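You operate a simulated robot arm through the tools that you are given. There is no shell and no other tool. Be economical: measure what you need, move in short steps, check, and stop when the job is done.

You are at the controls of a simulated two-armed robot. One attempt, no reset.

Task
Start the white tester on the thick red coupon and halt it between 5 and 11 cycles.
Fine: beam down, the 100 g weight from the deck in the pan; use the halt button, then switch off.

Only the result counts: the job must be done as asked and must still hold three seconds after the hand-in. Knocking over, shifting, dropping, spilling or breaking anything else fails it.

Robot
Two 6-joint arms with fingered hands on one trunk, on a base that drives. Base frame: it is fixed to the floor where the robot stands at the start and does not move with it; the origin is under the middle of the robot, x ahead of it, y to its left, z up. Lengths are in mm, angles in rad, forces in N, time in s.
The left shoulder is at the start at [94, 155, 1291], the right one opposite. With the tool pointing down near the work surface each hand reaches from about 420 to 720 mm from the robot's upright axis, wherever it stands, measured 20 degrees to its own side. Places, roughly: beam [900, 0, 1200]; beam pan [900, 0, 1300]; clamp knob three [1000, -100, 1100]; grey plus button [800, -200, 1000]; grey reset button [800, -300, 900]; sliding weight [800, 100, 1100]; white tester dial [700, -100, 900]; white tester halt button [800, -200, 900]; white tester run button [700, -200, 900]; white tester switch [900, -300, 900]. Payload 4 kg a hand.
The tool frame of a hand sits at the grasp point between the pads (the TCP): z along the fingers, y along the line on which they close. The tips reach 26 mm beyond it. Largest opening 132 mm; the body of the gripper starts 73 mm behind the TCP. The gripper is a hand of 3 fingers: y runs from the thumb to the fingers, the wrist lies at [0, 0, -224] in the tool frame.
Orientation is that of the tool frame in the base frame, as a unit quaternion [x, y, z, w]. With the fingers straight down and closing along the base's y, the tool's x points along the base's -x, its y along +y and its z along -z.

Tools
- The arms move only by the tool step_arm. It takes "left_targets", "right_targets" or both (then of equal length, played together; a hand with none holds still); each is text: rows parted by semicolons, each of 6 numbers parted by spaces: the shift along the tool's x, y, z in mm, then the turn, a rotation vector about the tool's x, y, z in rad. In form: dx dy dz ax ay az; .... A call has 1 to 20 rows; each row shifts and turns the commanded pose from where the row before left it, along the tool's axes as they then stand. Each row takes 0.2 s and may step no farther than 50 mm and 0.15 rad from the row before; otherwise, the whole call is refused. A pose out of reach is approached as far as the arm can. The call stops where the force on the tool passes 40 N (or 10 N more than at its start, if that is more) or the arm is blocked; 0.2 s more then pass. In this call time passes only in rows, and 0.2 s behind the last. It gives the time, the measured TCP pose, the force on the tool (base axes), the opening and the grip force at its end, in the units of the frame above (readings bear some noise), with the torque about the TCP (base axes, N m) and any sound that the robot's microphone picked up.
- Cameras (640 x 400 px; columns grow to the right, rows downward): "scene" is now at [154.5, -33.1, 1592.4]; the picture's right is [-0.40, -0.92, 0.01], its down [-0.66, 0.28, -0.70] and it looks along [0.64, -0.28, -0.72] (base axes); focal length 214 px, centre (320, 200). "left" rides on the left gripper at [-62, 3, -92] in its tool frame; the picture's right is [-0.05, -1.00, 0.00], its down [0.83, -0.04, -0.56] and it looks along [0.55, -0.03, 0.83] (tool axes); focal length 230 px, centre (320, 200). "right" rides on the right gripper at [61, 3, -92] in its tool frame; the picture's right is [-0.05, 1.00, 0.00], its down [-0.83, -0.04, -0.55] and it looks along [-0.55, -0.03, 0.83] (tool axes); focal length 230 px, centre (320, 200). There is no depth. A picture from a camera that has moved, and an enlarged one, comes with that camera's place and axes in the base frame and with its lens.
- capture(camera): a new picture of that camera. No time passes.
- lift_body(by): slides the trunk up (or, below 0, down) by that many mm; the arms and the scene camera ride with it, the base frame stays. It gives what a move gives, with no picture.
- drive_base(legs): drives the robot by 1 to 6 legs, each [ahead, turn to the left] in mm and rad, along the robot's own axes; the way and the turn of a leg run together, so that a leg with both is an arc; at most 1500 mm and 3.142 rad a leg. The arms and the cameras ride along, it lands a little off, and it stops where it bumps. It gives what a move gives.
- set_fingers(finger1, finger2, thumb_bend, hand): sets how far each is bent, from 0 (flat) to 1 (curled in); at 0.3 the hand is open as for a grip, at 0.7 the pads meet at the TCP. One left out holds its place. A second passes; each finger stops where it meets its share of the squeeze, and holds until it gets a number again. It is the only way to open and close the hand. It gives what a move gives, with no picture; readings hold the bend of each and the force on the fingers (four entries, about 0 where the hand has none), thumb and palm.
- turn_head(pan, tilt): turns the head with the scene camera to pan (to the left, within 1.501 rad either way) and tilt (down, from -0.506 to 1.204), counted from straight ahead of the robot. It gives what a move gives.
- inspect(camera, box): a new picture of the part [left, top, right, bottom] of that camera's present view, enlarged. No time passes.
- finish_job(): hands the job in; it is judged then, once.

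Go step by step. Nothing tells you exact positions but the pictures and the camera data: compare them with the known pose of the tool, close in by small moves and look again before you grip or let go. The budget is 120 turns and 100 pictures, counting those below and the enlarged ones. Unless the task says otherwise, let go and move clear before handing in.

The tools are called after "Emit:" as name(argument=value, ...) on one line, values as JSON. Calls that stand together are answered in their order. step_arm: Moves the arms, as the interface text tells. Its arguments: {"type":"object","properties":{"left_targets":{"type":"string"},"right_targets":{"type":"string"}},"required":[]} The other tools are called the same way: lift_body (by) slides the trunk up or down; set_fingers (finger1, finger2, thumb_bend, hand) moves the fingers one by one; drive_base (legs) drives the base; turn_head (pan, tilt) turns the head that bears the scene camera; capture (camera) takes a picture; inspect (camera, box) takes an enlarged picture of a part of a camera's view; finish_job () hands the job in.

At the start:

```text
time: 0.0
left_tool_pos: [502.6, 52.0, 1486.4]
left_ee_rot: [-0.001, 1.0, 0.0, 0.0]
left_wrist_force: [0.1, 0.3, 0.3]
left_wrist_torque: [-0.01, -0.02, 0.0]
left_finger_gap: 131.8
left_grasp_force: 0.0
left_shape: jaw
left_bend: [0.3, 0.3, 0.3]
left_finger forces: [0.0, 0.1, 0.1, 0.0, 0.2, 0.0]
right_tool_pos: [482.8, -415.2, 1444.3]
right_ee_rot: [-0.001, 1.0, -0.001, 0.0]
right_wrist_force: [-1.1, -1.2, 0.2]
right_wrist_torque: [-0.04, 0.01, 0.0]
right_finger_gap: 131.9
right_grasp_force: 0.0
right_shape: jaw
right_bend: [0.3, 0.3, 0.3]
right_finger forces: [0.1, 0.0, 0.1, 0.1, 0.1, 0.0]
trunk travel left (down, up): [-826.0, 14.0]
robot x, y, heading: [-1.8, -1.0, 0.001]
head pan, tilt: [-0.414, 0.784]
```

scene: 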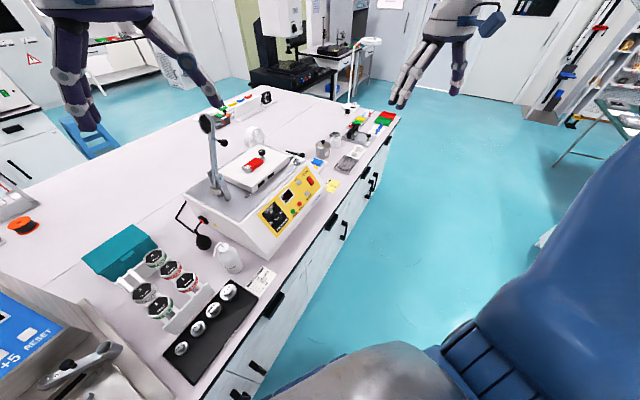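
right: 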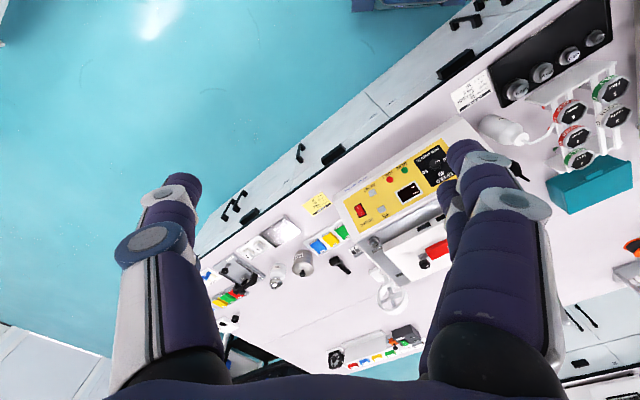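
left: 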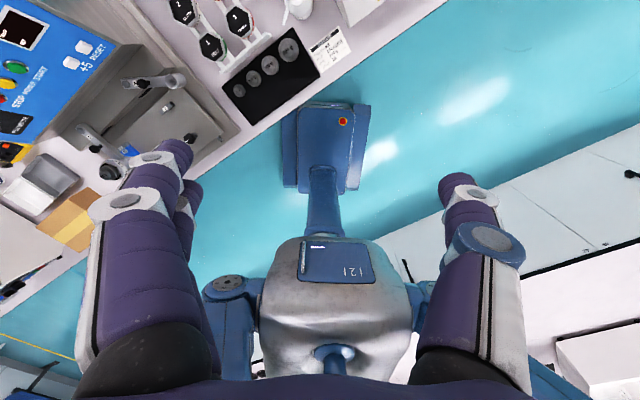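

I see the white tester with a yellow panel on the bench ahead to the right, with weights on a black tray beside it. I'll look closer at the tester and weights first.

Emit:
inspect(camera="scene", box=[170, 100, 350, 270])

Emit:
inspect(camera="scene", box=[70, 220, 290, 390])

Emit:
inspect(camera="right", box=[300, 80, 500, 310])

```text
2.35 times, centred on (260, 185) of scene
camera zoom: at [154.5, -33.1, 1592.4], right [-0.4, -0.92, 0.01], down [-0.66, 0.28, -0.7], along [0.64, -0.28, -0.72], focal length 505 px, centre (461, 235)
```

zoom: 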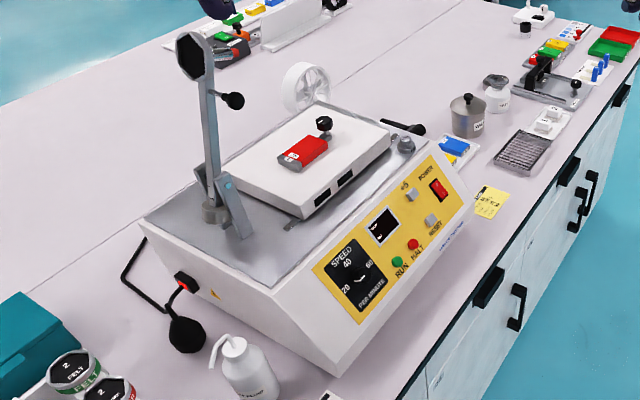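

```text
2.35 times, centred on (180, 305) of scene
camera zoom: at [154.5, -33.1, 1592.4], right [-0.4, -0.92, 0.01], down [-0.66, 0.28, -0.7], along [0.64, -0.28, -0.72], focal length 505 px, centre (649, -47)
```

zoom: 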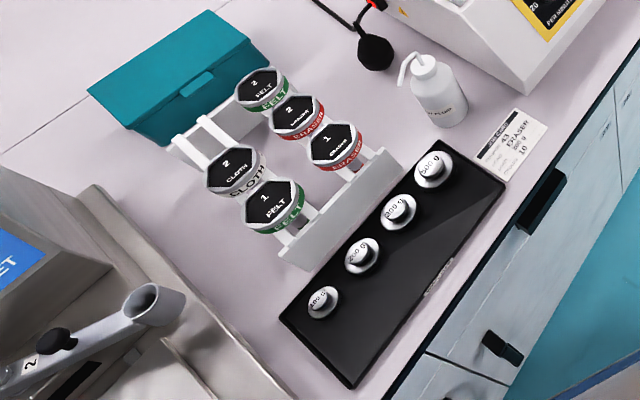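

```text
1.74 times, centred on (400, 195) of right
camera zoom: at [422.5, -413.2, 1538.8], right [0.05, 1.0, 0.0], down [0.83, -0.04, 0.55], along [0.55, -0.03, -0.83], focal length 400 px, centre (181, 209)
```

zoom: 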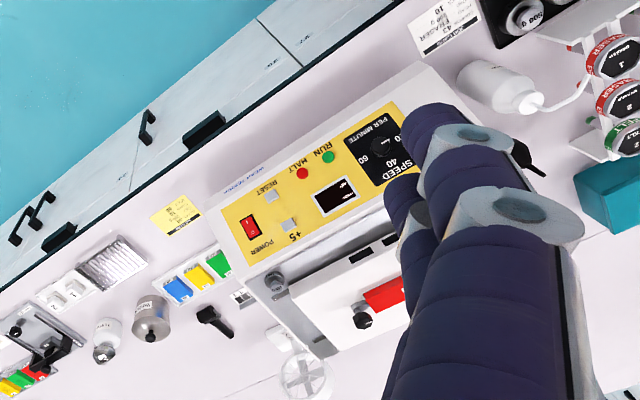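

The white tester is halt/run on a sloped yellow panel; the beam appears to stand upright. I'll zoom into the beam, panel, coupon and weights.

Emit:
inspect(camera="scene", box=[185, 100, 265, 210])

Emit:
inspect(camera="scene", box=[235, 130, 345, 220])

Emit:
inspect(camera="scene", box=[150, 260, 290, 380])

Emit:
inspect(camera="left", box=[0, 0, 360, 220])

```text
3.64 times, centred on (225, 155) of scene
camera zoom: at [154.5, -33.1, 1592.4], right [-0.4, -0.92, 0.01], down [-0.66, 0.28, -0.7], along [0.64, -0.28, -0.72], focal length 780 px, centre (666, 364)
```

zoom: 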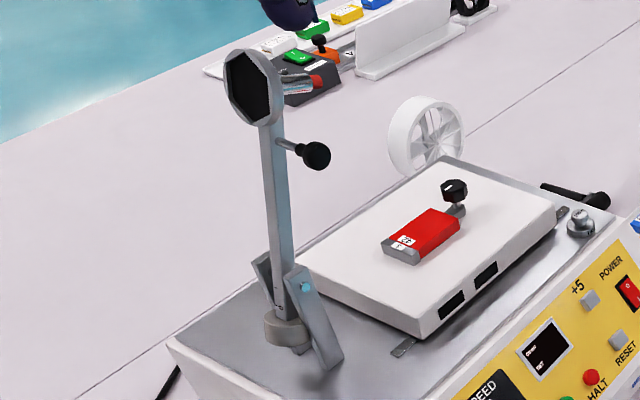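

```text
4.44 times, centred on (290, 175) of scene
camera zoom: at [154.5, -33.1, 1592.4], right [-0.4, -0.92, 0.01], down [-0.66, 0.28, -0.7], along [0.64, -0.28, -0.72], focal length 953 px, centre (453, 311)
```

zoom: 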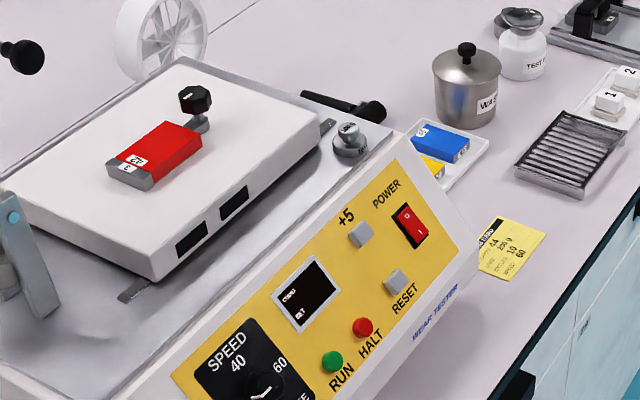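

```text
3.33 times, centred on (220, 320) of scene
camera zoom: at [154.5, -33.1, 1592.4], right [-0.4, -0.92, 0.01], down [-0.66, 0.28, -0.7], along [0.64, -0.28, -0.72], focal length 715 px, centre (653, -200)
```

zoom: 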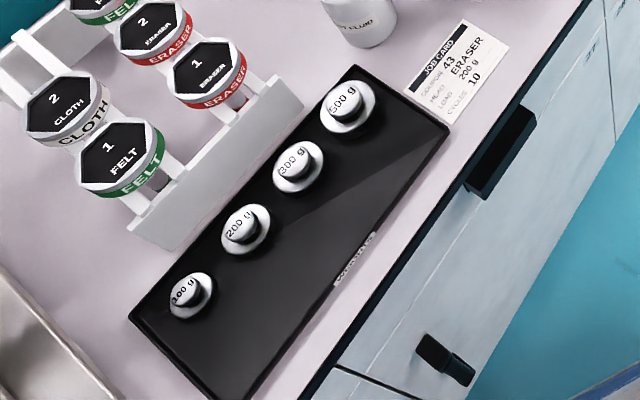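

```text
1.78 times, centred on (180, 110) of left
camera zoom: at [565.1, 54.9, 1578.4], right [0.05, -1.0, 0.0], down [-0.83, -0.04, 0.56], along [-0.55, -0.03, -0.83], focal length 409 px, centre (569, 360)
```

zoom: 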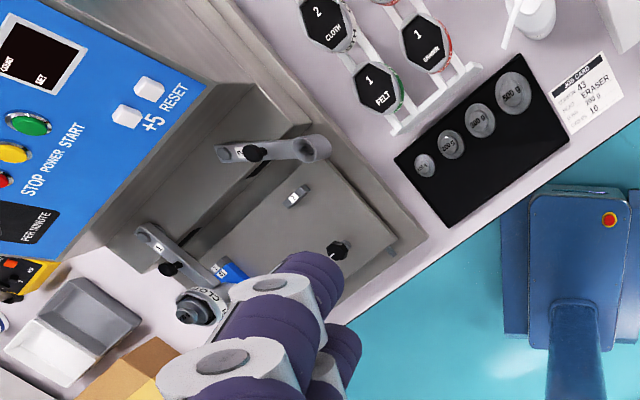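

The tray holds 100/200/300/500 g weights, but a round item also sits on the tester's own metal deck; I'll zoom on it, and on the coupon and beam head.

Emit:
inspect(camera="scene", box=[302, 150, 334, 172])

Emit:
inspect(camera="scene", box=[195, 105, 245, 150])

Emit:
turn_head(pan=0.0, tilt=1.2)

Emit:
capture(camera="scene")

```text
16.00 times, centred on (318, 161) of scene
camera zoom: at [154.5, -33.1, 1592.4], right [-0.4, -0.92, 0.01], down [-0.66, 0.28, -0.7], along [0.64, -0.28, -0.72], focal length 3432 px, centre (352, 824)
```

zoom: 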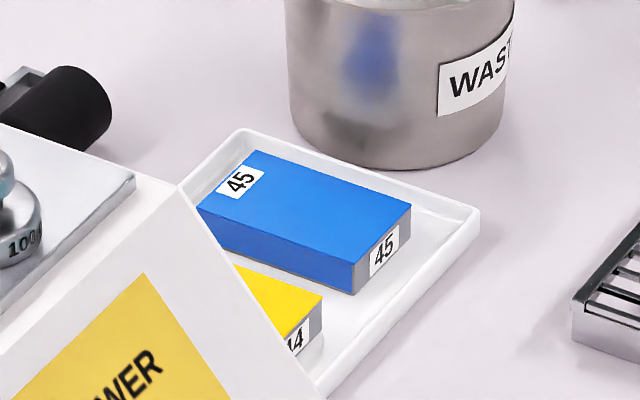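

```text
8.89 times, centred on (220, 128) of scene
camera zoom: at [154.5, -33.1, 1592.4], right [-0.4, -0.92, 0.01], down [-0.66, 0.28, -0.7], along [0.64, -0.28, -0.72], focal length 1906 px, centre (1209, 844)
```

zoom: 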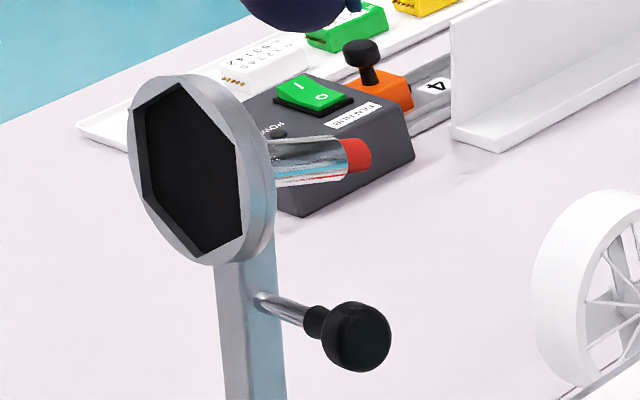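

```text
time: 0.9
left_tool_pos: [476.1, 50.0, 1495.2]
left_ee_rot: [-0.003, 1.0, -0.001, 0.008]
left_wrist_force: [-0.3, -0.4, 1.1]
left_wrist_torque: [0.01, -0.05, 0.02]
left_finger_gap: 132.1
left_grasp_force: 0.0
left_shape: jaw
left_bend: [0.3, 0.3, 0.3]
left_finger forces: [0.0, 0.0, 0.0, 0.0, 0.0, 0.1]
right_tool_pos: [464.2, -415.1, 1435.5]
right_ee_rot: [-0.003, 1.0, -0.001, -0.015]
right_wrist_force: [-1.0, 1.1, -0.3]
right_wrist_torque: [0.01, -0.01, -0.01]
right_finger_gap: 132.0
right_grasp_force: 0.1
right_shape: jaw
right_bend: [0.3, 0.3, 0.3]
right_finger forces: [0.0, 0.0, 0.0, 0.0, 0.1, 0.0]
trunk travel left (down, up): [-826.0, 14.0]
robot x, y, heading: [-1.2, -1.1, 0.002]
head pan, tilt: [0.0, 1.201]
```

```text
87 pictures are left
camera scene: at [137.0, -6.6, 1566.7], right [-0.09, -1.0, 0.0], down [-0.92, 0.08, -0.39], along [0.39, -0.04, -0.92], focal length 214 px, centre (320, 200)
```

scene: 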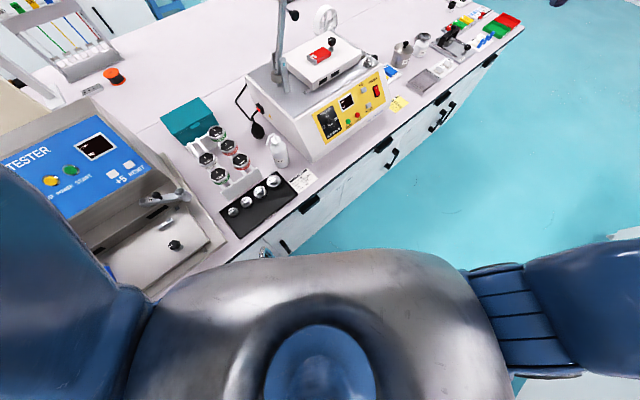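

The 100 g weight to use sits on the tester's metal deck (front right corner), and the raised beam has a hex pan on one side and the red eraser tip on the other. I'll drive along the bench to face the tester.

Emit:
drive_base(legs=[[0, -1.014], [430, 0], [0, 1.571]])

Emit:
turn_head(pan=-0.15, tilt=0.8)

Emit:
capture(camera="scene")

Emit:
capture(camera="right")

```text
time: 4.8
left_tool_pos: [288.8, -388.0, 1476.5]
left_ee_rot: [0.489, 0.872, 0.012, -0.023]
left_wrist_force: [-0.5, 0.5, 1.4]
left_wrist_torque: [-0.03, -0.05, 0.03]
left_finger_gap: 132.0
left_grasp_force: 0.0
left_shape: jaw
left_bend: [0.3, 0.3, 0.3]
left_finger forces: [0.0, 0.1, 0.0, 0.0, 0.0, 0.0]
right_tool_pos: [-119.5, -615.4, 1427.3]
right_ee_rot: [0.489, 0.871, 0.025, -0.035]
right_wrist_force: [-0.2, 0.2, 0.6]
right_wrist_torque: [0.01, 0.01, 0.0]
right_finger_gap: 131.9
right_grasp_force: 0.0
right_shape: jaw
right_bend: [0.3, 0.3, 0.3]
right_finger forces: [0.0, 0.0, 0.0, 0.0, 0.0, 0.0]
trunk travel left (down, up): [-826.0, 14.0]
robot x, y, heading: [30.8, -32.8, -1.075]
head pan, tilt: [0.0, 1.201]
stopped in leg 2: the robot was blocked; the commanded pose is now the measured one
```

```text
time: 5.6
left_tool_pos: [300.6, -401.5, 1466.9]
left_ee_rot: [0.489, 0.871, 0.02, -0.033]
left_wrist_force: [0.0, -0.2, 0.2]
left_wrist_torque: [0.03, 0.05, 0.0]
left_finger_gap: 131.9
left_grasp_force: 0.1
left_shape: jaw
left_bend: [0.3, 0.3, 0.3]
left_finger forces: [0.0, 0.0, 0.1, 0.0, 0.0, 0.0]
right_tool_pos: [-108.0, -628.1, 1419.3]
right_ee_rot: [0.489, 0.87, 0.029, -0.046]
right_wrist_force: [0.2, 0.2, -0.2]
right_wrist_torque: [-0.01, 0.01, -0.03]
right_finger_gap: 132.0
right_grasp_force: 0.0
right_shape: jaw
right_bend: [0.3, 0.3, 0.3]
right_finger forces: [0.0, 0.1, 0.0, 0.0, 0.1, 0.0]
trunk travel left (down, up): [-826.0, 14.0]
robot x, y, heading: [28.8, -33.1, -1.065]
head pan, tilt: [-0.15, 0.799]
```

```text
86 pictures are left
camera scene: at [94.9, -181.5, 1590.8], right [-0.94, -0.34, 0.0], down [-0.25, 0.69, -0.68], along [0.23, -0.64, -0.73], focal length 214 px, centre (320, 200)
```

scene: 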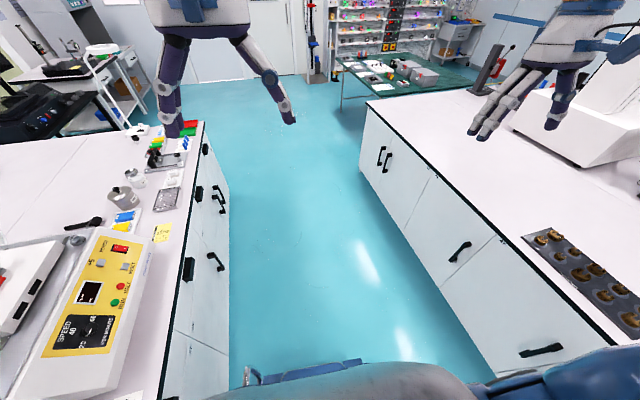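

```text
85 pictures are left
camera right: at [-130.7, -584.1, 1519.8], right [0.88, 0.48, 0.0], down [0.42, -0.78, 0.46], along [0.22, -0.41, -0.89], focal length 230 px, centre (320, 200)
```

right: 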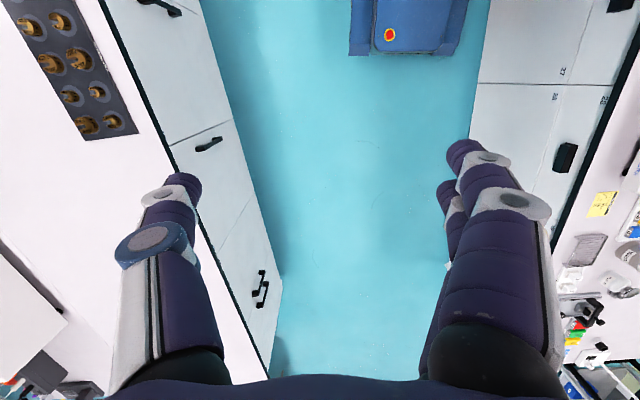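

The drive was blocked after only about 45 mm. I'll look left and down to find what touches.

Emit:
turn_head(pan=1.2, tilt=1.0)

Emit:
capture(camera="scene")

Emit:
capture(camera="left")

Emit:
turn_head(pan=0, tilt=1.2)

Emit:
capture(camera="scene")

```text
time: 7.1
left_tool_pos: [299.5, -400.0, 1467.7]
left_ee_rot: [0.489, 0.871, 0.018, -0.034]
left_wrist_force: [0.1, -0.1, 0.8]
left_wrist_torque: [0.0, 0.04, 0.02]
left_finger_gap: 132.2
left_grasp_force: 0.0
left_shape: jaw
left_bend: [0.3, 0.3, 0.3]
left_finger forces: [0.0, 0.0, 0.0, 0.0, 0.0, 0.0]
right_tool_pos: [-109.5, -627.5, 1420.4]
right_ee_rot: [0.487, 0.871, 0.03, -0.047]
right_wrist_force: [0.3, 0.8, 0.5]
right_wrist_torque: [-0.01, -0.01, -0.05]
right_finger_gap: 132.1
right_grasp_force: 0.1
right_shape: jaw
right_bend: [0.3, 0.3, 0.3]
right_finger forces: [0.1, 0.0, 0.0, 0.0, 0.0, 0.0]
trunk travel left (down, up): [-826.0, 14.0]
robot x, y, heading: [25.4, -35.4, -1.07]
head pan, tilt: [1.201, 1.0]
```

```text
84 pictures are left
camera scene: at [94.9, -173.7, 1580.8], right [-0.92, -0.4, 0.0], down [-0.33, 0.74, -0.58], along [0.23, -0.53, -0.81], focal length 214 px, centre (320, 200)
```

scene: 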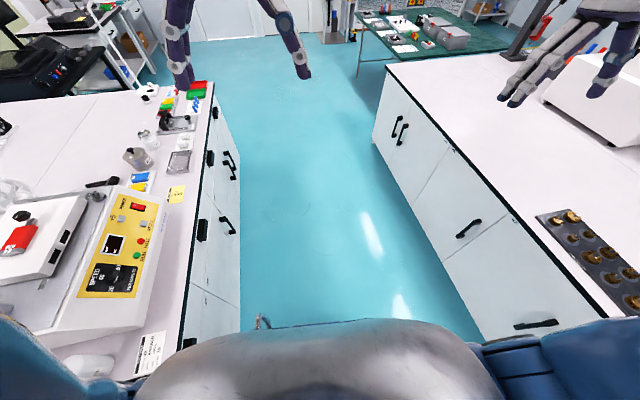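

```text
83 pictures are left
camera left: at [338.4, -457.0, 1555.2], right [-0.83, -0.56, 0.0], down [-0.45, 0.65, 0.62], along [-0.35, 0.51, -0.79], focal length 230 px, centre (320, 200)
```

left: 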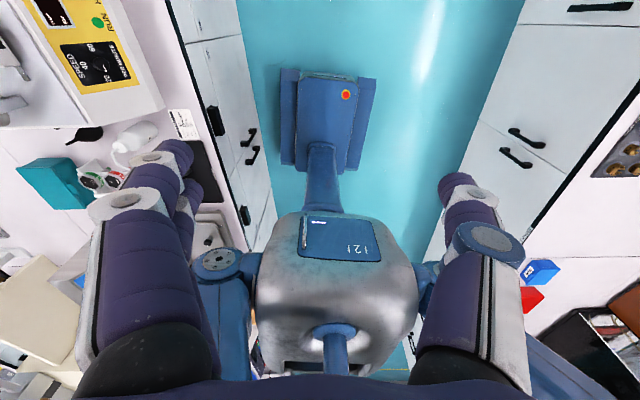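

```text
time: 8.5
left_tool_pos: [299.6, -401.2, 1467.9]
left_ee_rot: [0.489, 0.872, 0.019, -0.033]
left_wrist_force: [0.2, 0.5, -0.4]
left_wrist_torque: [0.01, 0.04, 0.02]
left_finger_gap: 131.9
left_grasp_force: 0.0
left_shape: jaw
left_bend: [0.3, 0.3, 0.3]
left_finger forces: [0.0, 0.0, 0.0, 0.0, 0.0, 0.0]
right_tool_pos: [-109.4, -627.9, 1419.5]
right_ee_rot: [0.489, 0.871, 0.03, -0.047]
right_wrist_force: [-0.3, -0.1, -0.1]
right_wrist_torque: [-0.01, -0.03, 0.06]
right_finger_gap: 131.7
right_grasp_force: 0.0
right_shape: jaw
right_bend: [0.3, 0.3, 0.3]
right_finger forces: [0.1, 0.0, 0.0, 0.0, 0.1, 0.0]
trunk travel left (down, up): [-826.0, 14.0]
robot x, y, heading: [26.1, -32.9, -1.071]
head pan, tilt: [0.0, 1.201]
```

```text
82 pictures are left
camera scene: at [88.6, -160.4, 1566.7], right [-0.92, -0.39, 0.0], down [-0.36, 0.84, -0.4], along [0.15, -0.36, -0.92], focal length 214 px, centre (320, 200)
```

scene: 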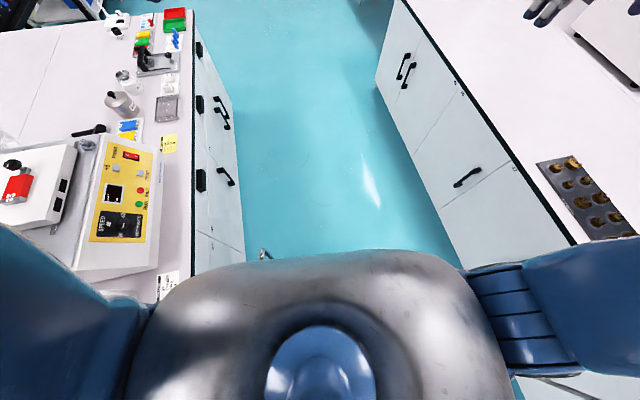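

The cause isn't visible yet; I'll pan the head left on its own and look.

Emit:
turn_head(pan=1.3, tilt=0.9)

```text
time: 10.0
left_tool_pos: [301.1, -399.7, 1469.7]
left_ee_rot: [0.489, 0.871, 0.014, -0.036]
left_wrist_force: [1.0, 0.5, -0.2]
left_wrist_torque: [-0.03, -0.01, -0.02]
left_finger_gap: 132.0
left_grasp_force: 0.2
left_shape: jaw
left_bend: [0.3, 0.3, 0.3]
left_finger forces: [0.0, 0.0, 0.1, 0.1, 0.1, 0.0]
right_tool_pos: [-109.3, -626.8, 1419.9]
right_ee_rot: [0.489, 0.871, 0.029, -0.047]
right_wrist_force: [0.3, -0.1, 0.1]
right_wrist_torque: [-0.02, -0.03, 0.03]
right_finger_gap: 132.0
right_grasp_force: 0.1
right_shape: jaw
right_bend: [0.3, 0.3, 0.3]
right_finger forces: [0.0, 0.0, 0.0, 0.0, 0.1, 0.0]
trunk travel left (down, up): [-826.0, 14.0]
robot x, y, heading: [23.7, -32.1, -1.071]
head pan, tilt: [1.3, 0.901]
```

Emit:
capture(camera="scene")

```text
81 pictures are left
camera scene: at [95.9, -168.8, 1576.8], right [-0.9, -0.44, 0.0], down [-0.37, 0.76, -0.53], along [0.23, -0.48, -0.85], focal length 214 px, centre (320, 200)
```

scene: 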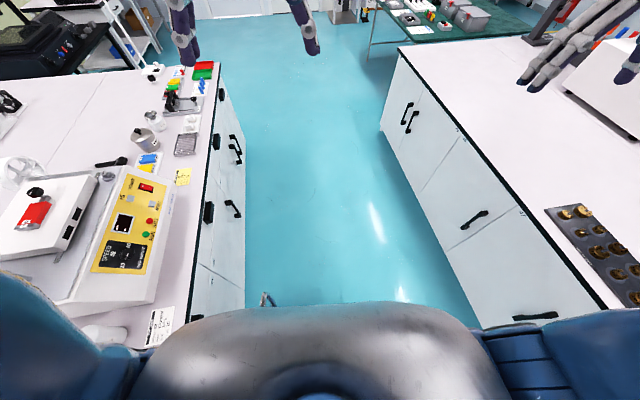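

The head picture seems to lag the command; I'll let a little time pass and look again.

Emit:
step_arm(left_targets="0 0 0 0 0 0; 0 0 0 0 0 0; 0 0 0 0 0 0; 0 0 0 0 0 0; 0 0 0 0 0 0")

Emit:
capture(camera="scene")

```text
time: 11.4
left_tool_pos: [299.6, -391.1, 1446.0]
left_ee_rot: [0.487, 0.87, 0.031, -0.073]
left_wrist_force: [0.0, -0.2, 0.2]
left_wrist_torque: [-0.03, 0.0, 0.01]
left_finger_gap: 132.1
left_grasp_force: 0.0
left_shape: jaw
left_bend: [0.3, 0.3, 0.3]
left_finger forces: [0.1, 0.0, 0.1, 0.1, 0.1, 0.1]
right_tool_pos: [-115.2, -616.0, 1393.4]
right_ee_rot: [0.486, 0.869, 0.05, -0.08]
right_wrist_force: [0.4, -0.2, -0.4]
right_wrist_torque: [-0.01, 0.03, 0.03]
right_finger_gap: 131.6
right_grasp_force: 0.0
right_shape: jaw
right_bend: [0.3, 0.3, 0.3]
right_finger forces: [0.0, 0.0, 0.0, 0.0, 0.1, 0.0]
trunk travel left (down, up): [-826.0, 14.0]
robot x, y, heading: [29.5, -36.0, -1.069]
head pan, tilt: [1.3, 0.901]
stopped in row 5 (left hand): the arm was blocked; the commanded pose is now the measured one
```

```text
80 pictures are left
camera scene: at [95.1, -171.8, 1578.8], right [-0.91, -0.41, 0.0], down [-0.34, 0.75, -0.56], along [0.23, -0.51, -0.83], focal length 214 px, centre (320, 200)
```

scene: 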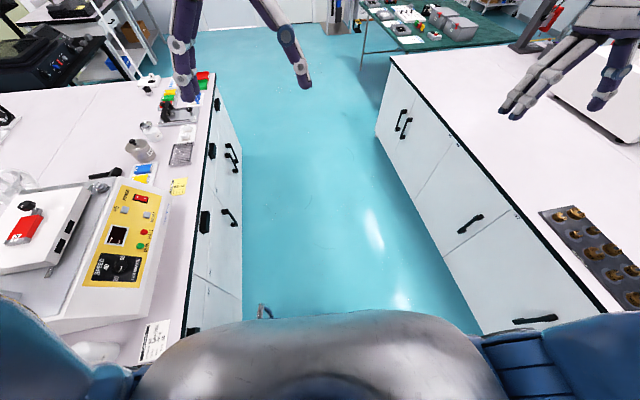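

Something rear-left is probably wedged against the bench, since the turn overshot. I'll turn back to parallel with the bench and try a short forward drive.

Emit:
drive_base(legs=[[0, 0.13]])

Emit:
drive_base(legs=[[60, 0]])

Emit:
capture(camera="scene")

Emit:
capture(camera="left")

```text
time: 12.4
left_tool_pos: [341.1, -352.3, 1465.7]
left_ee_rot: [0.428, 0.901, 0.019, -0.062]
left_wrist_force: [-0.7, 1.1, -0.3]
left_wrist_torque: [-0.02, -0.06, 0.02]
left_finger_gap: 132.4
left_grasp_force: 0.1
left_shape: jaw
left_bend: [0.3, 0.3, 0.3]
left_finger forces: [0.0, 0.1, 0.0, 0.1, 0.0, 0.0]
right_tool_pos: [-39.9, -633.1, 1412.5]
right_ee_rot: [0.429, 0.9, 0.038, -0.069]
right_wrist_force: [-0.1, -0.1, -0.2]
right_wrist_torque: [-0.03, 0.0, -0.01]
right_finger_gap: 132.0
right_grasp_force: 0.2
right_shape: jaw
right_bend: [0.3, 0.3, 0.3]
right_finger forces: [0.0, 0.0, 0.0, 0.1, 0.1, 0.0]
trunk travel left (down, up): [-826.0, 14.0]
robot x, y, heading: [28.6, -37.4, -0.938]
head pan, tilt: [1.3, 0.901]
```

```text
time: 13.4
left_tool_pos: [363.6, -380.4, 1449.5]
left_ee_rot: [0.425, 0.9, 0.029, -0.093]
left_wrist_force: [0.2, 0.9, 0.0]
left_wrist_torque: [-0.04, -0.06, -0.01]
left_finger_gap: 132.1
left_grasp_force: 0.1
left_shape: jaw
left_bend: [0.3, 0.3, 0.3]
left_finger forces: [0.0, 0.0, 0.1, 0.0, 0.1, 0.0]
right_tool_pos: [-18.6, -660.5, 1393.1]
right_ee_rot: [0.426, 0.898, 0.055, -0.098]
right_wrist_force: [-0.6, 0.9, -0.1]
right_wrist_torque: [-0.02, -0.05, 0.02]
right_finger_gap: 132.1
right_grasp_force: 0.1
right_shape: jaw
right_bend: [0.3, 0.3, 0.3]
right_finger forces: [0.0, 0.1, 0.1, 0.0, 0.1, 0.1]
trunk travel left (down, up): [-826.0, 14.0]
robot x, y, heading: [61.0, -84.8, -0.939]
head pan, tilt: [1.3, 0.901]
```

```text
79 pictures are left
camera scene: at [138.3, -197.4, 1582.7], right [-0.84, -0.54, 0.0], down [-0.44, 0.68, -0.59], along [0.32, -0.5, -0.81], focal length 214 px, centre (320, 200)
```

scene: 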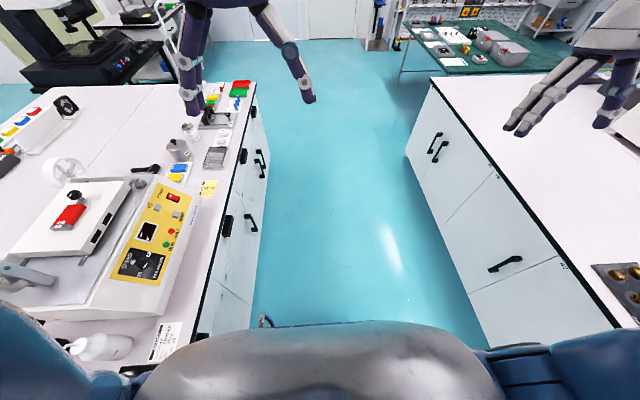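

```text
78 pictures are left
camera left: at [419.1, -436.7, 1527.4], right [-0.74, -0.68, 0.01], down [-0.47, 0.53, 0.7], along [-0.48, 0.51, -0.71], focal length 230 px, centre (320, 200)
```

left: 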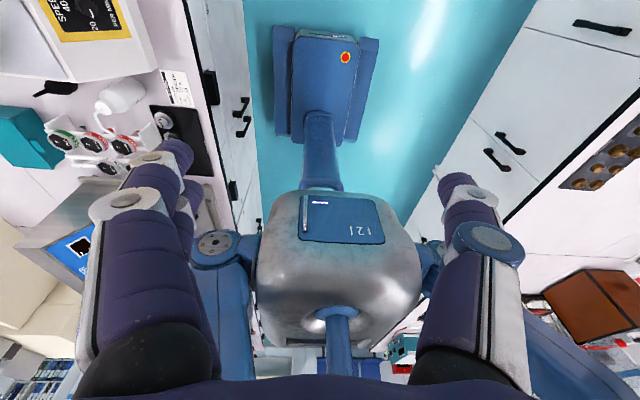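

Free now. I'll drive along the bench while easing away from it, to have room to turn.

Emit:
drive_base(legs=[[80, -0.09], [80, -0.09], [190, 0]])

```text
time: 16.2
left_tool_pos: [468.2, -716.2, 1443.4]
left_ee_rot: [0.501, 0.857, 0.044, -0.114]
left_wrist_force: [-0.3, -1.2, 5.1]
left_wrist_torque: [-0.02, -0.16, -0.07]
left_finger_gap: 131.8
left_grasp_force: 0.0
left_shape: jaw
left_bend: [0.3, 0.3, 0.3]
left_finger forces: [0.0, 0.1, 0.0, 0.0, 0.1, 0.1]
right_tool_pos: [34.9, -920.0, 1398.7]
right_ee_rot: [0.503, 0.856, 0.066, -0.096]
right_wrist_force: [-0.3, -1.4, 5.9]
right_wrist_torque: [0.01, -0.16, -0.01]
right_finger_gap: 131.9
right_grasp_force: 0.1
right_shape: jaw
right_bend: [0.3, 0.3, 0.3]
right_finger forces: [0.1, 0.1, 0.1, 0.0, 0.0, 0.0]
trunk travel left (down, up): [-826.0, 14.0]
robot x, y, heading: [224.5, -388.8, -1.114]
head pan, tilt: [1.3, 0.901]
```

Position is good. Now turn left to face the tester.

Emit:
drive_base(legs=[[0, 1.74]])

Emit:
turn_head(pan=-0.1, tilt=0.7)

Emit:
capture(camera="scene")

Emit:
capture(camera="right")

```text
time: 21.2
left_tool_pos: [527.9, -78.6, 1413.8]
left_ee_rot: [-0.33, 0.928, -0.081, -0.152]
left_wrist_force: [0.5, -0.9, 0.2]
left_wrist_torque: [0.03, -0.02, -0.02]
left_finger_gap: 132.0
left_grasp_force: 0.1
left_shape: jaw
left_bend: [0.3, 0.3, 0.3]
left_finger forces: [0.0, 0.0, 0.1, 0.0, 0.1, 0.0]
right_tool_pos: [803.3, -475.2, 1380.4]
right_ee_rot: [-0.33, 0.931, -0.042, -0.151]
right_wrist_force: [0.6, 0.2, -0.7]
right_wrist_torque: [0.0, -0.02, 0.0]
right_finger_gap: 132.2
right_grasp_force: 0.0
right_shape: jaw
right_bend: [0.3, 0.3, 0.3]
right_finger forces: [0.1, 0.0, 0.0, 0.1, 0.1, 0.1]
trunk travel left (down, up): [-826.0, 14.0]
robot x, y, heading: [237.1, -399.1, 0.625]
head pan, tilt: [1.3, 0.901]
```

```text
time: 22.7
left_tool_pos: [513.4, -88.3, 1404.5]
left_ee_rot: [-0.33, 0.924, -0.086, -0.17]
left_wrist_force: [-0.5, -0.2, 0.7]
left_wrist_torque: [-0.03, 0.01, 0.02]
left_finger_gap: 132.1
left_grasp_force: 0.2
left_shape: jaw
left_bend: [0.3, 0.3, 0.3]
left_finger forces: [0.0, 0.1, 0.0, 0.0, 0.0, 0.1]
right_tool_pos: [790.3, -482.8, 1358.2]
right_ee_rot: [-0.328, 0.924, -0.052, -0.188]
right_wrist_force: [0.2, -0.6, 0.1]
right_wrist_torque: [0.03, -0.01, -0.02]
right_finger_gap: 132.2
right_grasp_force: 0.0
right_shape: jaw
right_bend: [0.3, 0.3, 0.3]
right_finger forces: [0.0, 0.0, 0.0, 0.0, 0.0, 0.0]
trunk travel left (down, up): [-826.0, 14.0]
robot x, y, heading: [237.6, -399.9, 0.626]
head pan, tilt: [-0.099, 0.7]
```

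```text
77 pictures are left
camera scene: at [339.0, -278.4, 1599.5], right [0.89, -0.46, -0.01], down [-0.31, -0.58, -0.76], along [0.35, 0.67, -0.66], focal length 214 px, centre (320, 200)
```

scene: 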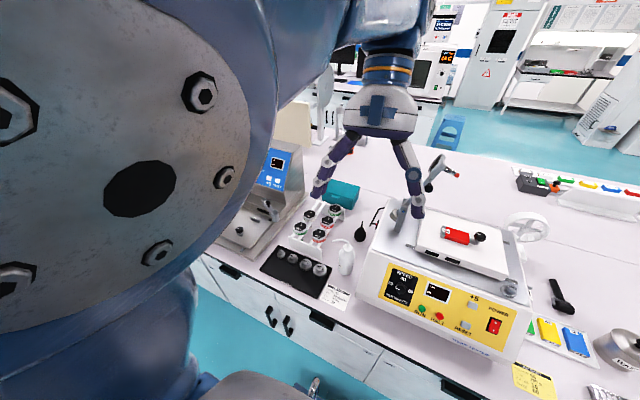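

```text
76 pictures are left
camera right: at [775.2, -497.9, 1468.7], right [-0.59, 0.81, 0.01], down [0.79, 0.58, 0.2], along [0.16, 0.12, -0.98], focal length 230 px, centre (320, 200)
```

right: 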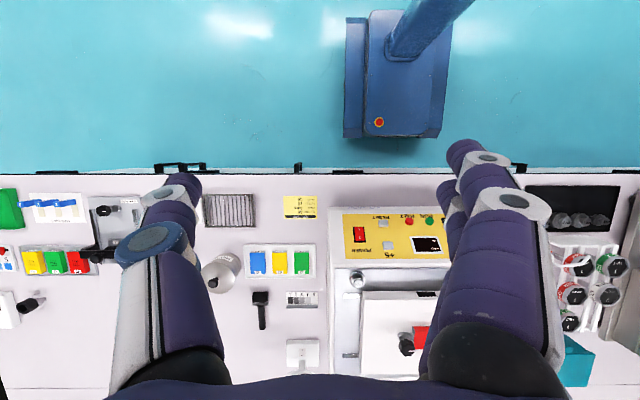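

Facing the bench squarely now, with about 140 mm of clearance. I'll creep ahead 90 mm and look again.

Emit:
drive_base(legs=[[90, 0.0]])

Emit:
capture(camera="scene")

```text
time: 23.8
left_tool_pos: [568.4, -45.8, 1413.4]
left_ee_rot: [-0.332, 0.926, -0.087, -0.159]
left_wrist_force: [1.0, -0.1, 0.7]
left_wrist_torque: [0.03, -0.02, 0.01]
left_finger_gap: 131.9
left_grasp_force: 0.0
left_shape: jaw
left_bend: [0.3, 0.3, 0.3]
left_finger forces: [0.1, 0.1, 0.0, 0.1, 0.0, 0.0]
right_tool_pos: [849.1, -439.9, 1366.2]
right_ee_rot: [-0.329, 0.927, -0.049, -0.176]
right_wrist_force: [-0.6, -0.6, 1.0]
right_wrist_torque: [0.01, -0.01, -0.01]
right_finger_gap: 132.0
right_grasp_force: 0.1
right_shape: jaw
right_bend: [0.3, 0.3, 0.3]
right_finger forces: [0.0, 0.0, 0.0, 0.1, 0.0, 0.1]
trunk travel left (down, up): [-826.0, 14.0]
robot x, y, heading: [308.0, -343.9, 0.627]
head pan, tilt: [-0.099, 0.7]
```

```text
75 pictures are left
camera scene: at [398.9, -241.1, 1605.0], right [0.85, -0.52, 0.0], down [-0.32, -0.52, -0.79], along [0.41, 0.67, -0.61], focal length 214 px, centre (320, 200)
```

scene: 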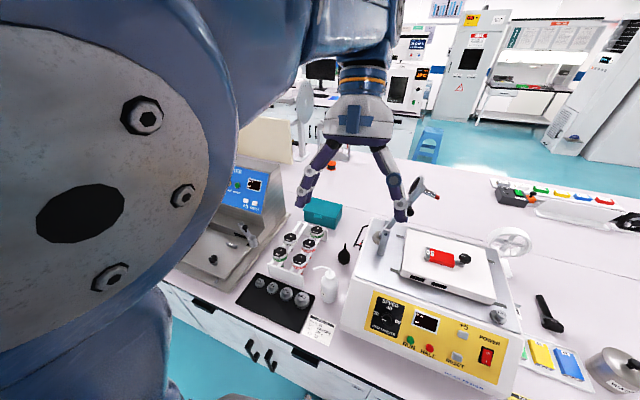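

The left arm seems to crowd the head. I'll level both hands and lower them to parked heights clear of everything.

Emit:
step_arm(left_targets="0 0 0 -0.023 -0.12 0.02; 0 0 0 -0.023 -0.12 0.02; 0 0 0 -0.023 -0.12 0.02; -9 23 40 0 0 0; -9 23 40 0 0 0; -9 23 40 0 0 0; -9 23 40 0 0 0; -9 23 40 0 0 0", right_targets="0 0 0 0.005 -0.122 0.018; 0 0 0 0.005 -0.122 0.018; 0 0 0 0.005 -0.122 0.018; 0 0 24 0 0 0; 0 0 24 0 0 0; 0 0 24 0 0 0; 0 0 24 0 0 0; 0 0 24 0 0 0")

Emit:
capture(camera="scene")

Emit:
capture(camera="right")

```text
time: 25.6
left_tool_pos: [609.5, 116.9, 1224.5]
left_ee_rot: [-0.31, 0.951, 0.001, 0.001]
left_wrist_force: [0.4, 0.9, -0.1]
left_wrist_torque: [-0.01, 0.03, 0.02]
left_finger_gap: 132.2
left_grasp_force: 0.1
left_shape: jaw
left_bend: [0.3, 0.3, 0.3]
left_finger forces: [0.0, 0.0, 0.0, 0.1, 0.0, 0.0]
left hand out of reach, approached as far as the arm can: row 1, 2, 3
right_tool_pos: [928.3, -391.6, 1243.8]
right_ee_rot: [-0.31, 0.951, -0.004, -0.009]
right_wrist_force: [0.6, -0.4, 0.4]
right_wrist_torque: [-0.01, 0.02, 0.01]
right_finger_gap: 131.9
right_grasp_force: 0.0
right_shape: jaw
right_bend: [0.3, 0.3, 0.3]
right_finger forces: [0.1, 0.1, 0.1, 0.0, 0.0, 0.0]
right hand out of reach, approached as far as the arm can: row 1, 2, 3
trunk travel left (down, up): [-826.0, 14.0]
robot x, y, heading: [307.0, -349.2, 0.629]
head pan, tilt: [-0.099, 0.7]
```

```text
74 pictures are left
camera scene: at [448.3, -253.8, 1598.8], right [0.51, -0.86, 0.0], down [-0.57, -0.34, -0.75], along [0.65, 0.38, -0.66], focal length 214 px, centre (320, 200)
```

scene: 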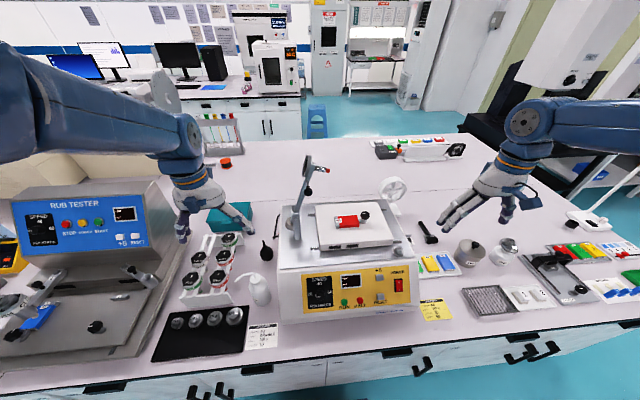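

```text
73 pictures are left
camera right: at [878.7, -426.6, 1339.3], right [-0.55, 0.84, 0.0], down [0.7, 0.46, 0.54], along [0.45, 0.29, -0.84], focal length 230 px, centre (320, 200)
```

right: 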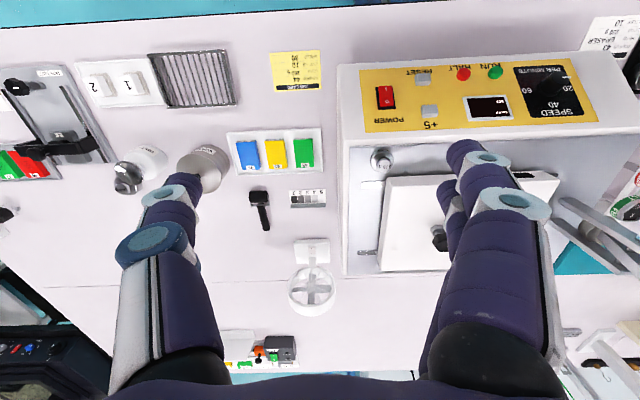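

Clear view now. I'll zoom on the tester from the head and from the right-hand camera to triangulate.

Emit:
inspect(camera="scene", box=[270, 150, 430, 330])

Emit:
inspect(camera="scene", box=[285, 150, 375, 250])

Emit:
inspect(camera="right", box=[340, 50, 600, 280])

Emit:
inspect(camera="scene", box=[290, 260, 420, 320])

```text
2.22 times, centred on (350, 240) of scene
camera zoom: at [448.3, -253.8, 1598.8], right [0.51, -0.86, 0.0], down [-0.57, -0.34, -0.75], along [0.65, 0.38, -0.66], focal length 477 px, centre (253, 111)
```

zoom: 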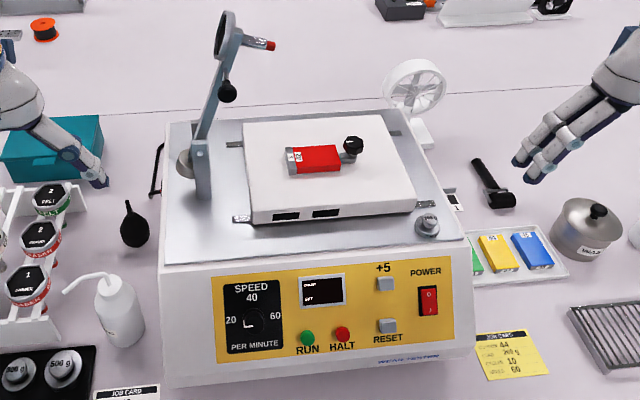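

```text
4.00 times, centred on (330, 200) of scene
camera zoom: at [448.3, -253.8, 1598.8], right [0.51, -0.86, 0.0], down [-0.57, -0.34, -0.75], along [0.65, 0.38, -0.66], focal length 858 px, centre (280, 200)
```

zoom: 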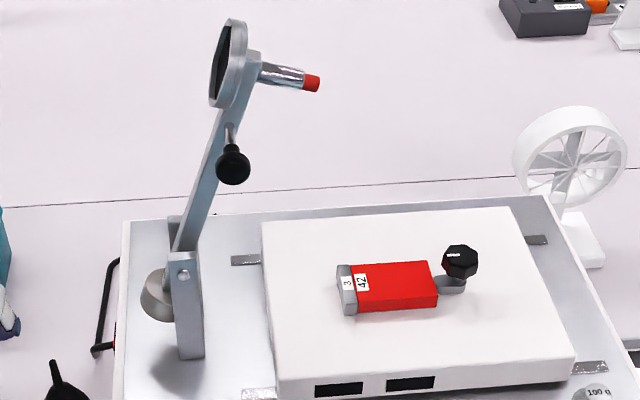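

```text
1.74 times, centred on (470, 165) of right
camera zoom: at [878.7, -426.6, 1339.3], right [-0.55, 0.84, 0.0], down [0.7, 0.46, 0.54], along [0.45, 0.29, -0.84], focal length 400 px, centre (59, 261)
```

zoom: 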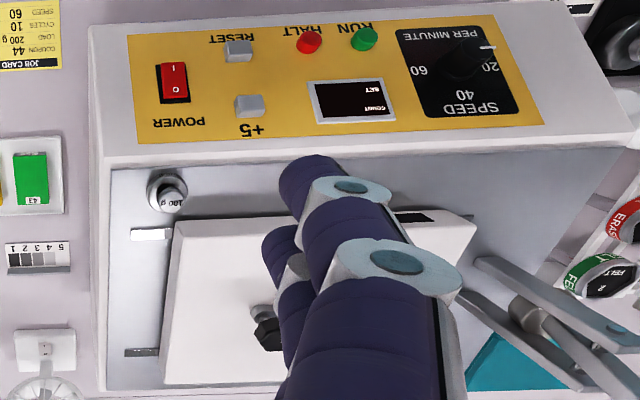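

```text
4.92 times, centred on (355, 290) of scene
camera zoom: at [448.3, -253.8, 1598.8], right [0.51, -0.86, 0.0], down [-0.57, -0.34, -0.75], along [0.65, 0.38, -0.66], focal length 1056 px, centre (148, -243)
```

zoom: 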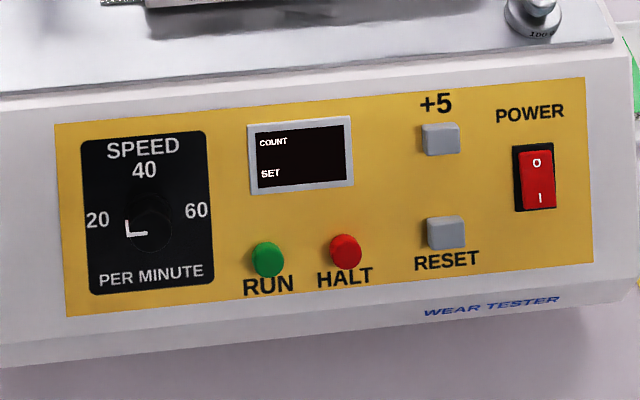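

Positions in the bench frame (n inward, e to the right): beam's ball handle ≈ n671 e482 z1229, pan ≈ n741 e486 z1268, pivot ≈ e439 z1098, deck weight ≈ n607 e769 z~997, RUN n501 e576, HALT n500 e627 z911, switch n525 e758 z934. First I move the right hand in front of the ball handle, and the left hand a bit aside.

Emit:
step_arm(right_targets="0 47.6 -3.5 0 0 0; 0 47.6 -3.5 0 0 0; 0 47.6 -3.5 0 0 0; 0 47.6 -3.5 0 0 0; 0 47.6 -3.5 0 0 0; 0 47.6 -3.5 0 0 0; 0 47.6 -3.5 0 0 0; 0 47.6 -3.5 0 0 0; -40 0 0 0 0 0; -40 0 0 0 0 0", left_targets="10 20 0 0 0 0; 10 20 0 0 0 0; 10 20 0 0 0 0; 10 20 0 0 0 0; 0 0 0 0 0 0; 0 0 0 0 0 0; 0 0 0 0 0 0; 0 0 0 0 0 0; 0 0 0 0 0 0; 0 0 0 0 0 0")

Emit:
capture(camera="scene")

Emit:
capture(camera="right")

```text
time: 27.8
left_tool_pos: [533.4, 155.2, 1227.6]
left_ee_rot: [-0.308, 0.951, 0.002, 0.0]
left_wrist_force: [0.5, 0.3, 0.6]
left_wrist_torque: [-0.01, 0.02, -0.02]
left_finger_gap: 132.0
left_grasp_force: 0.0
left_shape: jaw
left_bend: [0.3, 0.3, 0.3]
left_finger forces: [0.0, 0.1, 0.0, 0.1, 0.1, 0.0]
right_tool_pos: [828.0, -62.9, 1292.7]
right_ee_rot: [-0.308, 0.951, -0.003, -0.003]
right_wrist_force: [0.7, -0.2, 0.0]
right_wrist_torque: [-0.03, 0.04, 0.0]
right_finger_gap: 131.9
right_grasp_force: 0.1
right_shape: jaw
right_bend: [0.3, 0.3, 0.3]
right_finger forces: [0.1, 0.1, 0.1, 0.0, 0.1, 0.0]
right hand out of reach, approached as far as the arm can: row 7, 8
trunk travel left (down, up): [-826.0, 14.0]
robot x, y, heading: [309.8, -348.0, 0.629]
head pan, tilt: [-0.099, 0.7]
```

```text
68 pictures are left
camera scene: at [451.6, -255.0, 1598.4], right [0.51, -0.86, 0.0], down [-0.57, -0.34, -0.75], along [0.65, 0.38, -0.66], focal length 214 px, centre (320, 200)
```

scene: 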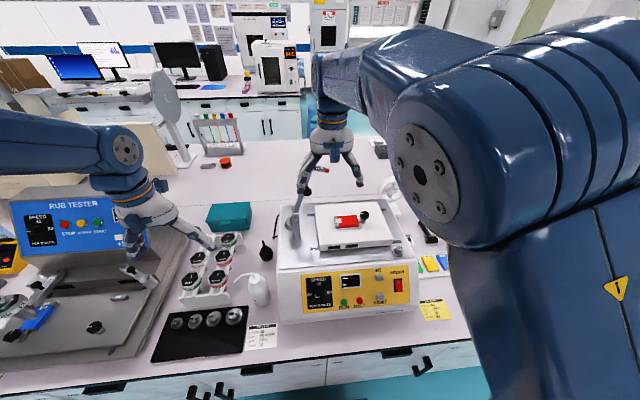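

```text
67 pictures are left
camera right: at [777.8, -97.8, 1386.7], right [-0.54, 0.84, 0.0], down [0.7, 0.46, 0.55], along [0.46, 0.3, -0.83], focal length 230 px, centre (320, 200)
```

right: 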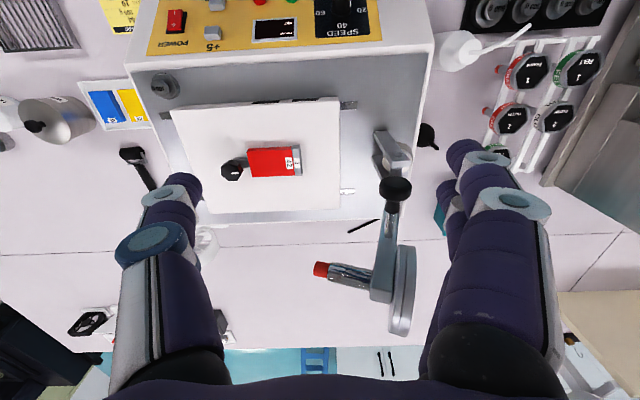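

Triangulation agrees (ball n670 e480 z1229). Now I tilt the hand forward ~0.8 rad with a bit of roll, and shift to a standoff in front of the ball.

Emit:
step_arm(right_targets="0 0 0 0 -0.1333 0; 0 0 0 0 -0.1333 0; 0 0 0 0 -0.1333 0; 0 0 0 0 -0.1333 0; 0 0 0 0 -0.1333 0; 0 0 0 0 -0.1333 0; 0 29 0 0 0 0; 0 29 0 0 0 0; 0 0 0 0 0 0.15; 0 0 0 0 0 0.15; 0 0 0 0 0 0.15")

Emit:
capture(camera="right")

Emit:
capture(camera="scene")

```text
time: 30.4
left_tool_pos: [509.1, 138.3, 1220.7]
left_ee_rot: [-0.308, 0.951, -0.001, -0.007]
left_wrist_force: [0.4, -0.7, -0.7]
left_wrist_torque: [0.0, -0.01, 0.0]
left_finger_gap: 131.9
left_grasp_force: 0.1
left_shape: jaw
left_bend: [0.3, 0.3, 0.3]
left_finger forces: [0.0, 0.0, 0.0, 0.0, 0.0, 0.1]
right_tool_pos: [869.9, -91.1, 1266.9]
right_ee_rot: [-0.055, 0.944, 0.201, 0.255]
right_wrist_force: [-0.7, 0.1, -0.3]
right_wrist_torque: [0.0, -0.04, -0.03]
right_finger_gap: 131.8
right_grasp_force: 0.0
right_shape: jaw
right_bend: [0.3, 0.3, 0.3]
right_finger forces: [0.0, 0.1, 0.0, 0.0, 0.0, 0.0]
right hand out of reach, approached as far as the arm can: row 3, 4, 5, 6, 7, 8
trunk travel left (down, up): [-826.0, 14.0]
robot x, y, heading: [309.0, -347.9, 0.628]
head pan, tilt: [-0.099, 0.7]
stopped in row 11 (right hand): the arm was blocked; the commanded pose is now the measured one
```

```text
66 pictures are left
camera right: at [774.6, -128.7, 1311.7], right [-0.16, 0.91, 0.38], down [0.47, -0.26, 0.84], along [0.87, 0.31, -0.39], focal length 230 px, centre (320, 200)
```

right: 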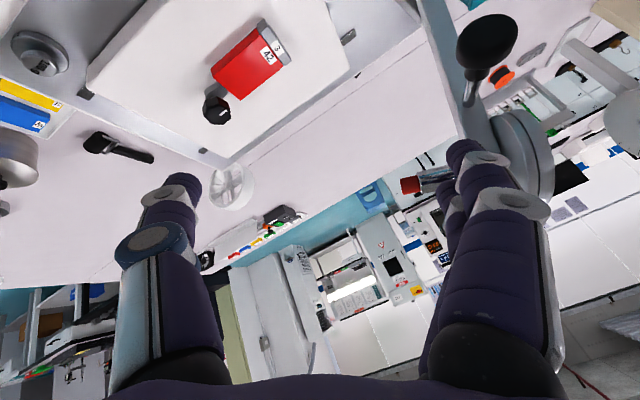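

```text
65 pictures are left
camera scene: at [451.1, -261.6, 1608.2], right [0.45, -0.89, 0.0], down [-0.51, -0.26, -0.82], along [0.73, 0.37, -0.58], focal length 214 px, centre (320, 200)
```

scene: 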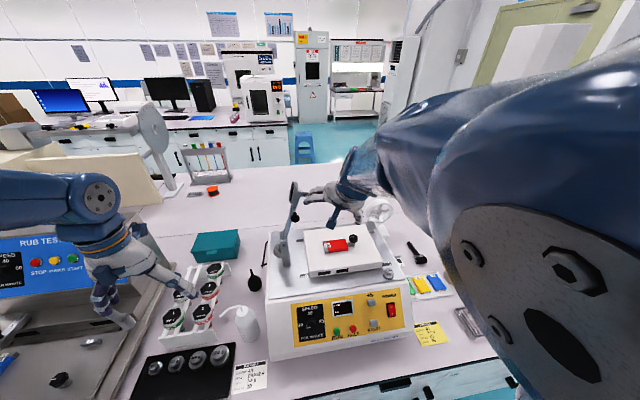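

The right arm jams crossing in front of the head; I need the robot about 90 mm further left so everything lies on its right side. First retract the right hand to its own side and level it.

Emit:
step_arm(right_targets="0 -40 0 0 0 0; 0 -40 0 0 0 0; 0 -40 0 0 0 0; 0 -40 -20 0 0 0; 0 0 -30 0 0 -0.14; 0 0 -30 0 0 -0.14; 0 0 -20 0 0 -0.12; 0 -20 0 0 0.133 0; 0 -20 0 0 0.133 0; 0 -20 0 0 0.133 0; 0 -20 0 0 0.133 0; 0 -20 0 0 0.133 0; 0 -20 0 0 0.133 0; 10 -30 0 0 0 0; 10 -30 0 0 0 0")

Emit:
capture(camera="scene")

```text
time: 33.6
left_tool_pos: [510.6, 136.7, 1223.7]
left_ee_rot: [-0.308, 0.951, 0.0, -0.007]
left_wrist_force: [-0.2, 0.2, 0.1]
left_wrist_torque: [-0.01, 0.02, 0.02]
left_finger_gap: 132.2
left_grasp_force: 0.1
left_shape: jaw
left_bend: [0.3, 0.3, 0.3]
left_finger forces: [0.1, 0.0, 0.0, 0.0, 0.0, 0.1]
right_tool_pos: [1009.7, -375.8, 1243.6]
right_ee_rot: [-0.289, 0.956, 0.04, -0.042]
right_wrist_force: [0.1, -0.1, -0.3]
right_wrist_torque: [0.01, 0.03, -0.01]
right_finger_gap: 132.1
right_grasp_force: 0.0
right_shape: jaw
right_bend: [0.3, 0.3, 0.3]
right_finger forces: [0.0, 0.0, 0.1, 0.0, 0.0, 0.0]
right hand out of reach, approached as far as the arm can: row 1, 3, 4, 5, 6, 7
trunk travel left (down, up): [-826.0, 14.0]
robot x, y, heading: [310.7, -345.8, 0.629]
head pan, tilt: [-0.099, 0.7]
```

```text
64 pictures are left
camera scene: at [446.4, -260.6, 1599.3], right [0.51, -0.86, 0.0], down [-0.57, -0.33, -0.75], along [0.65, 0.38, -0.66], focal length 214 px, centre (320, 200)
```

scene: 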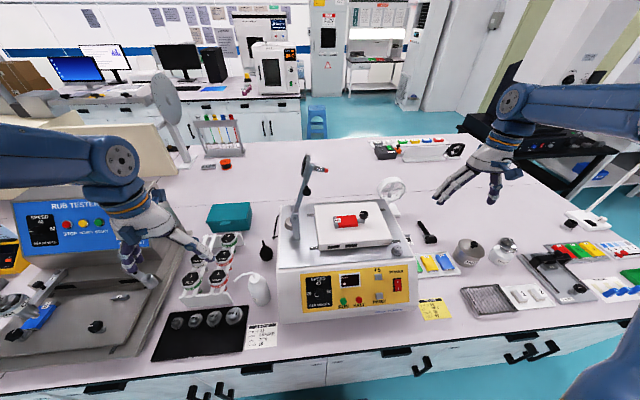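

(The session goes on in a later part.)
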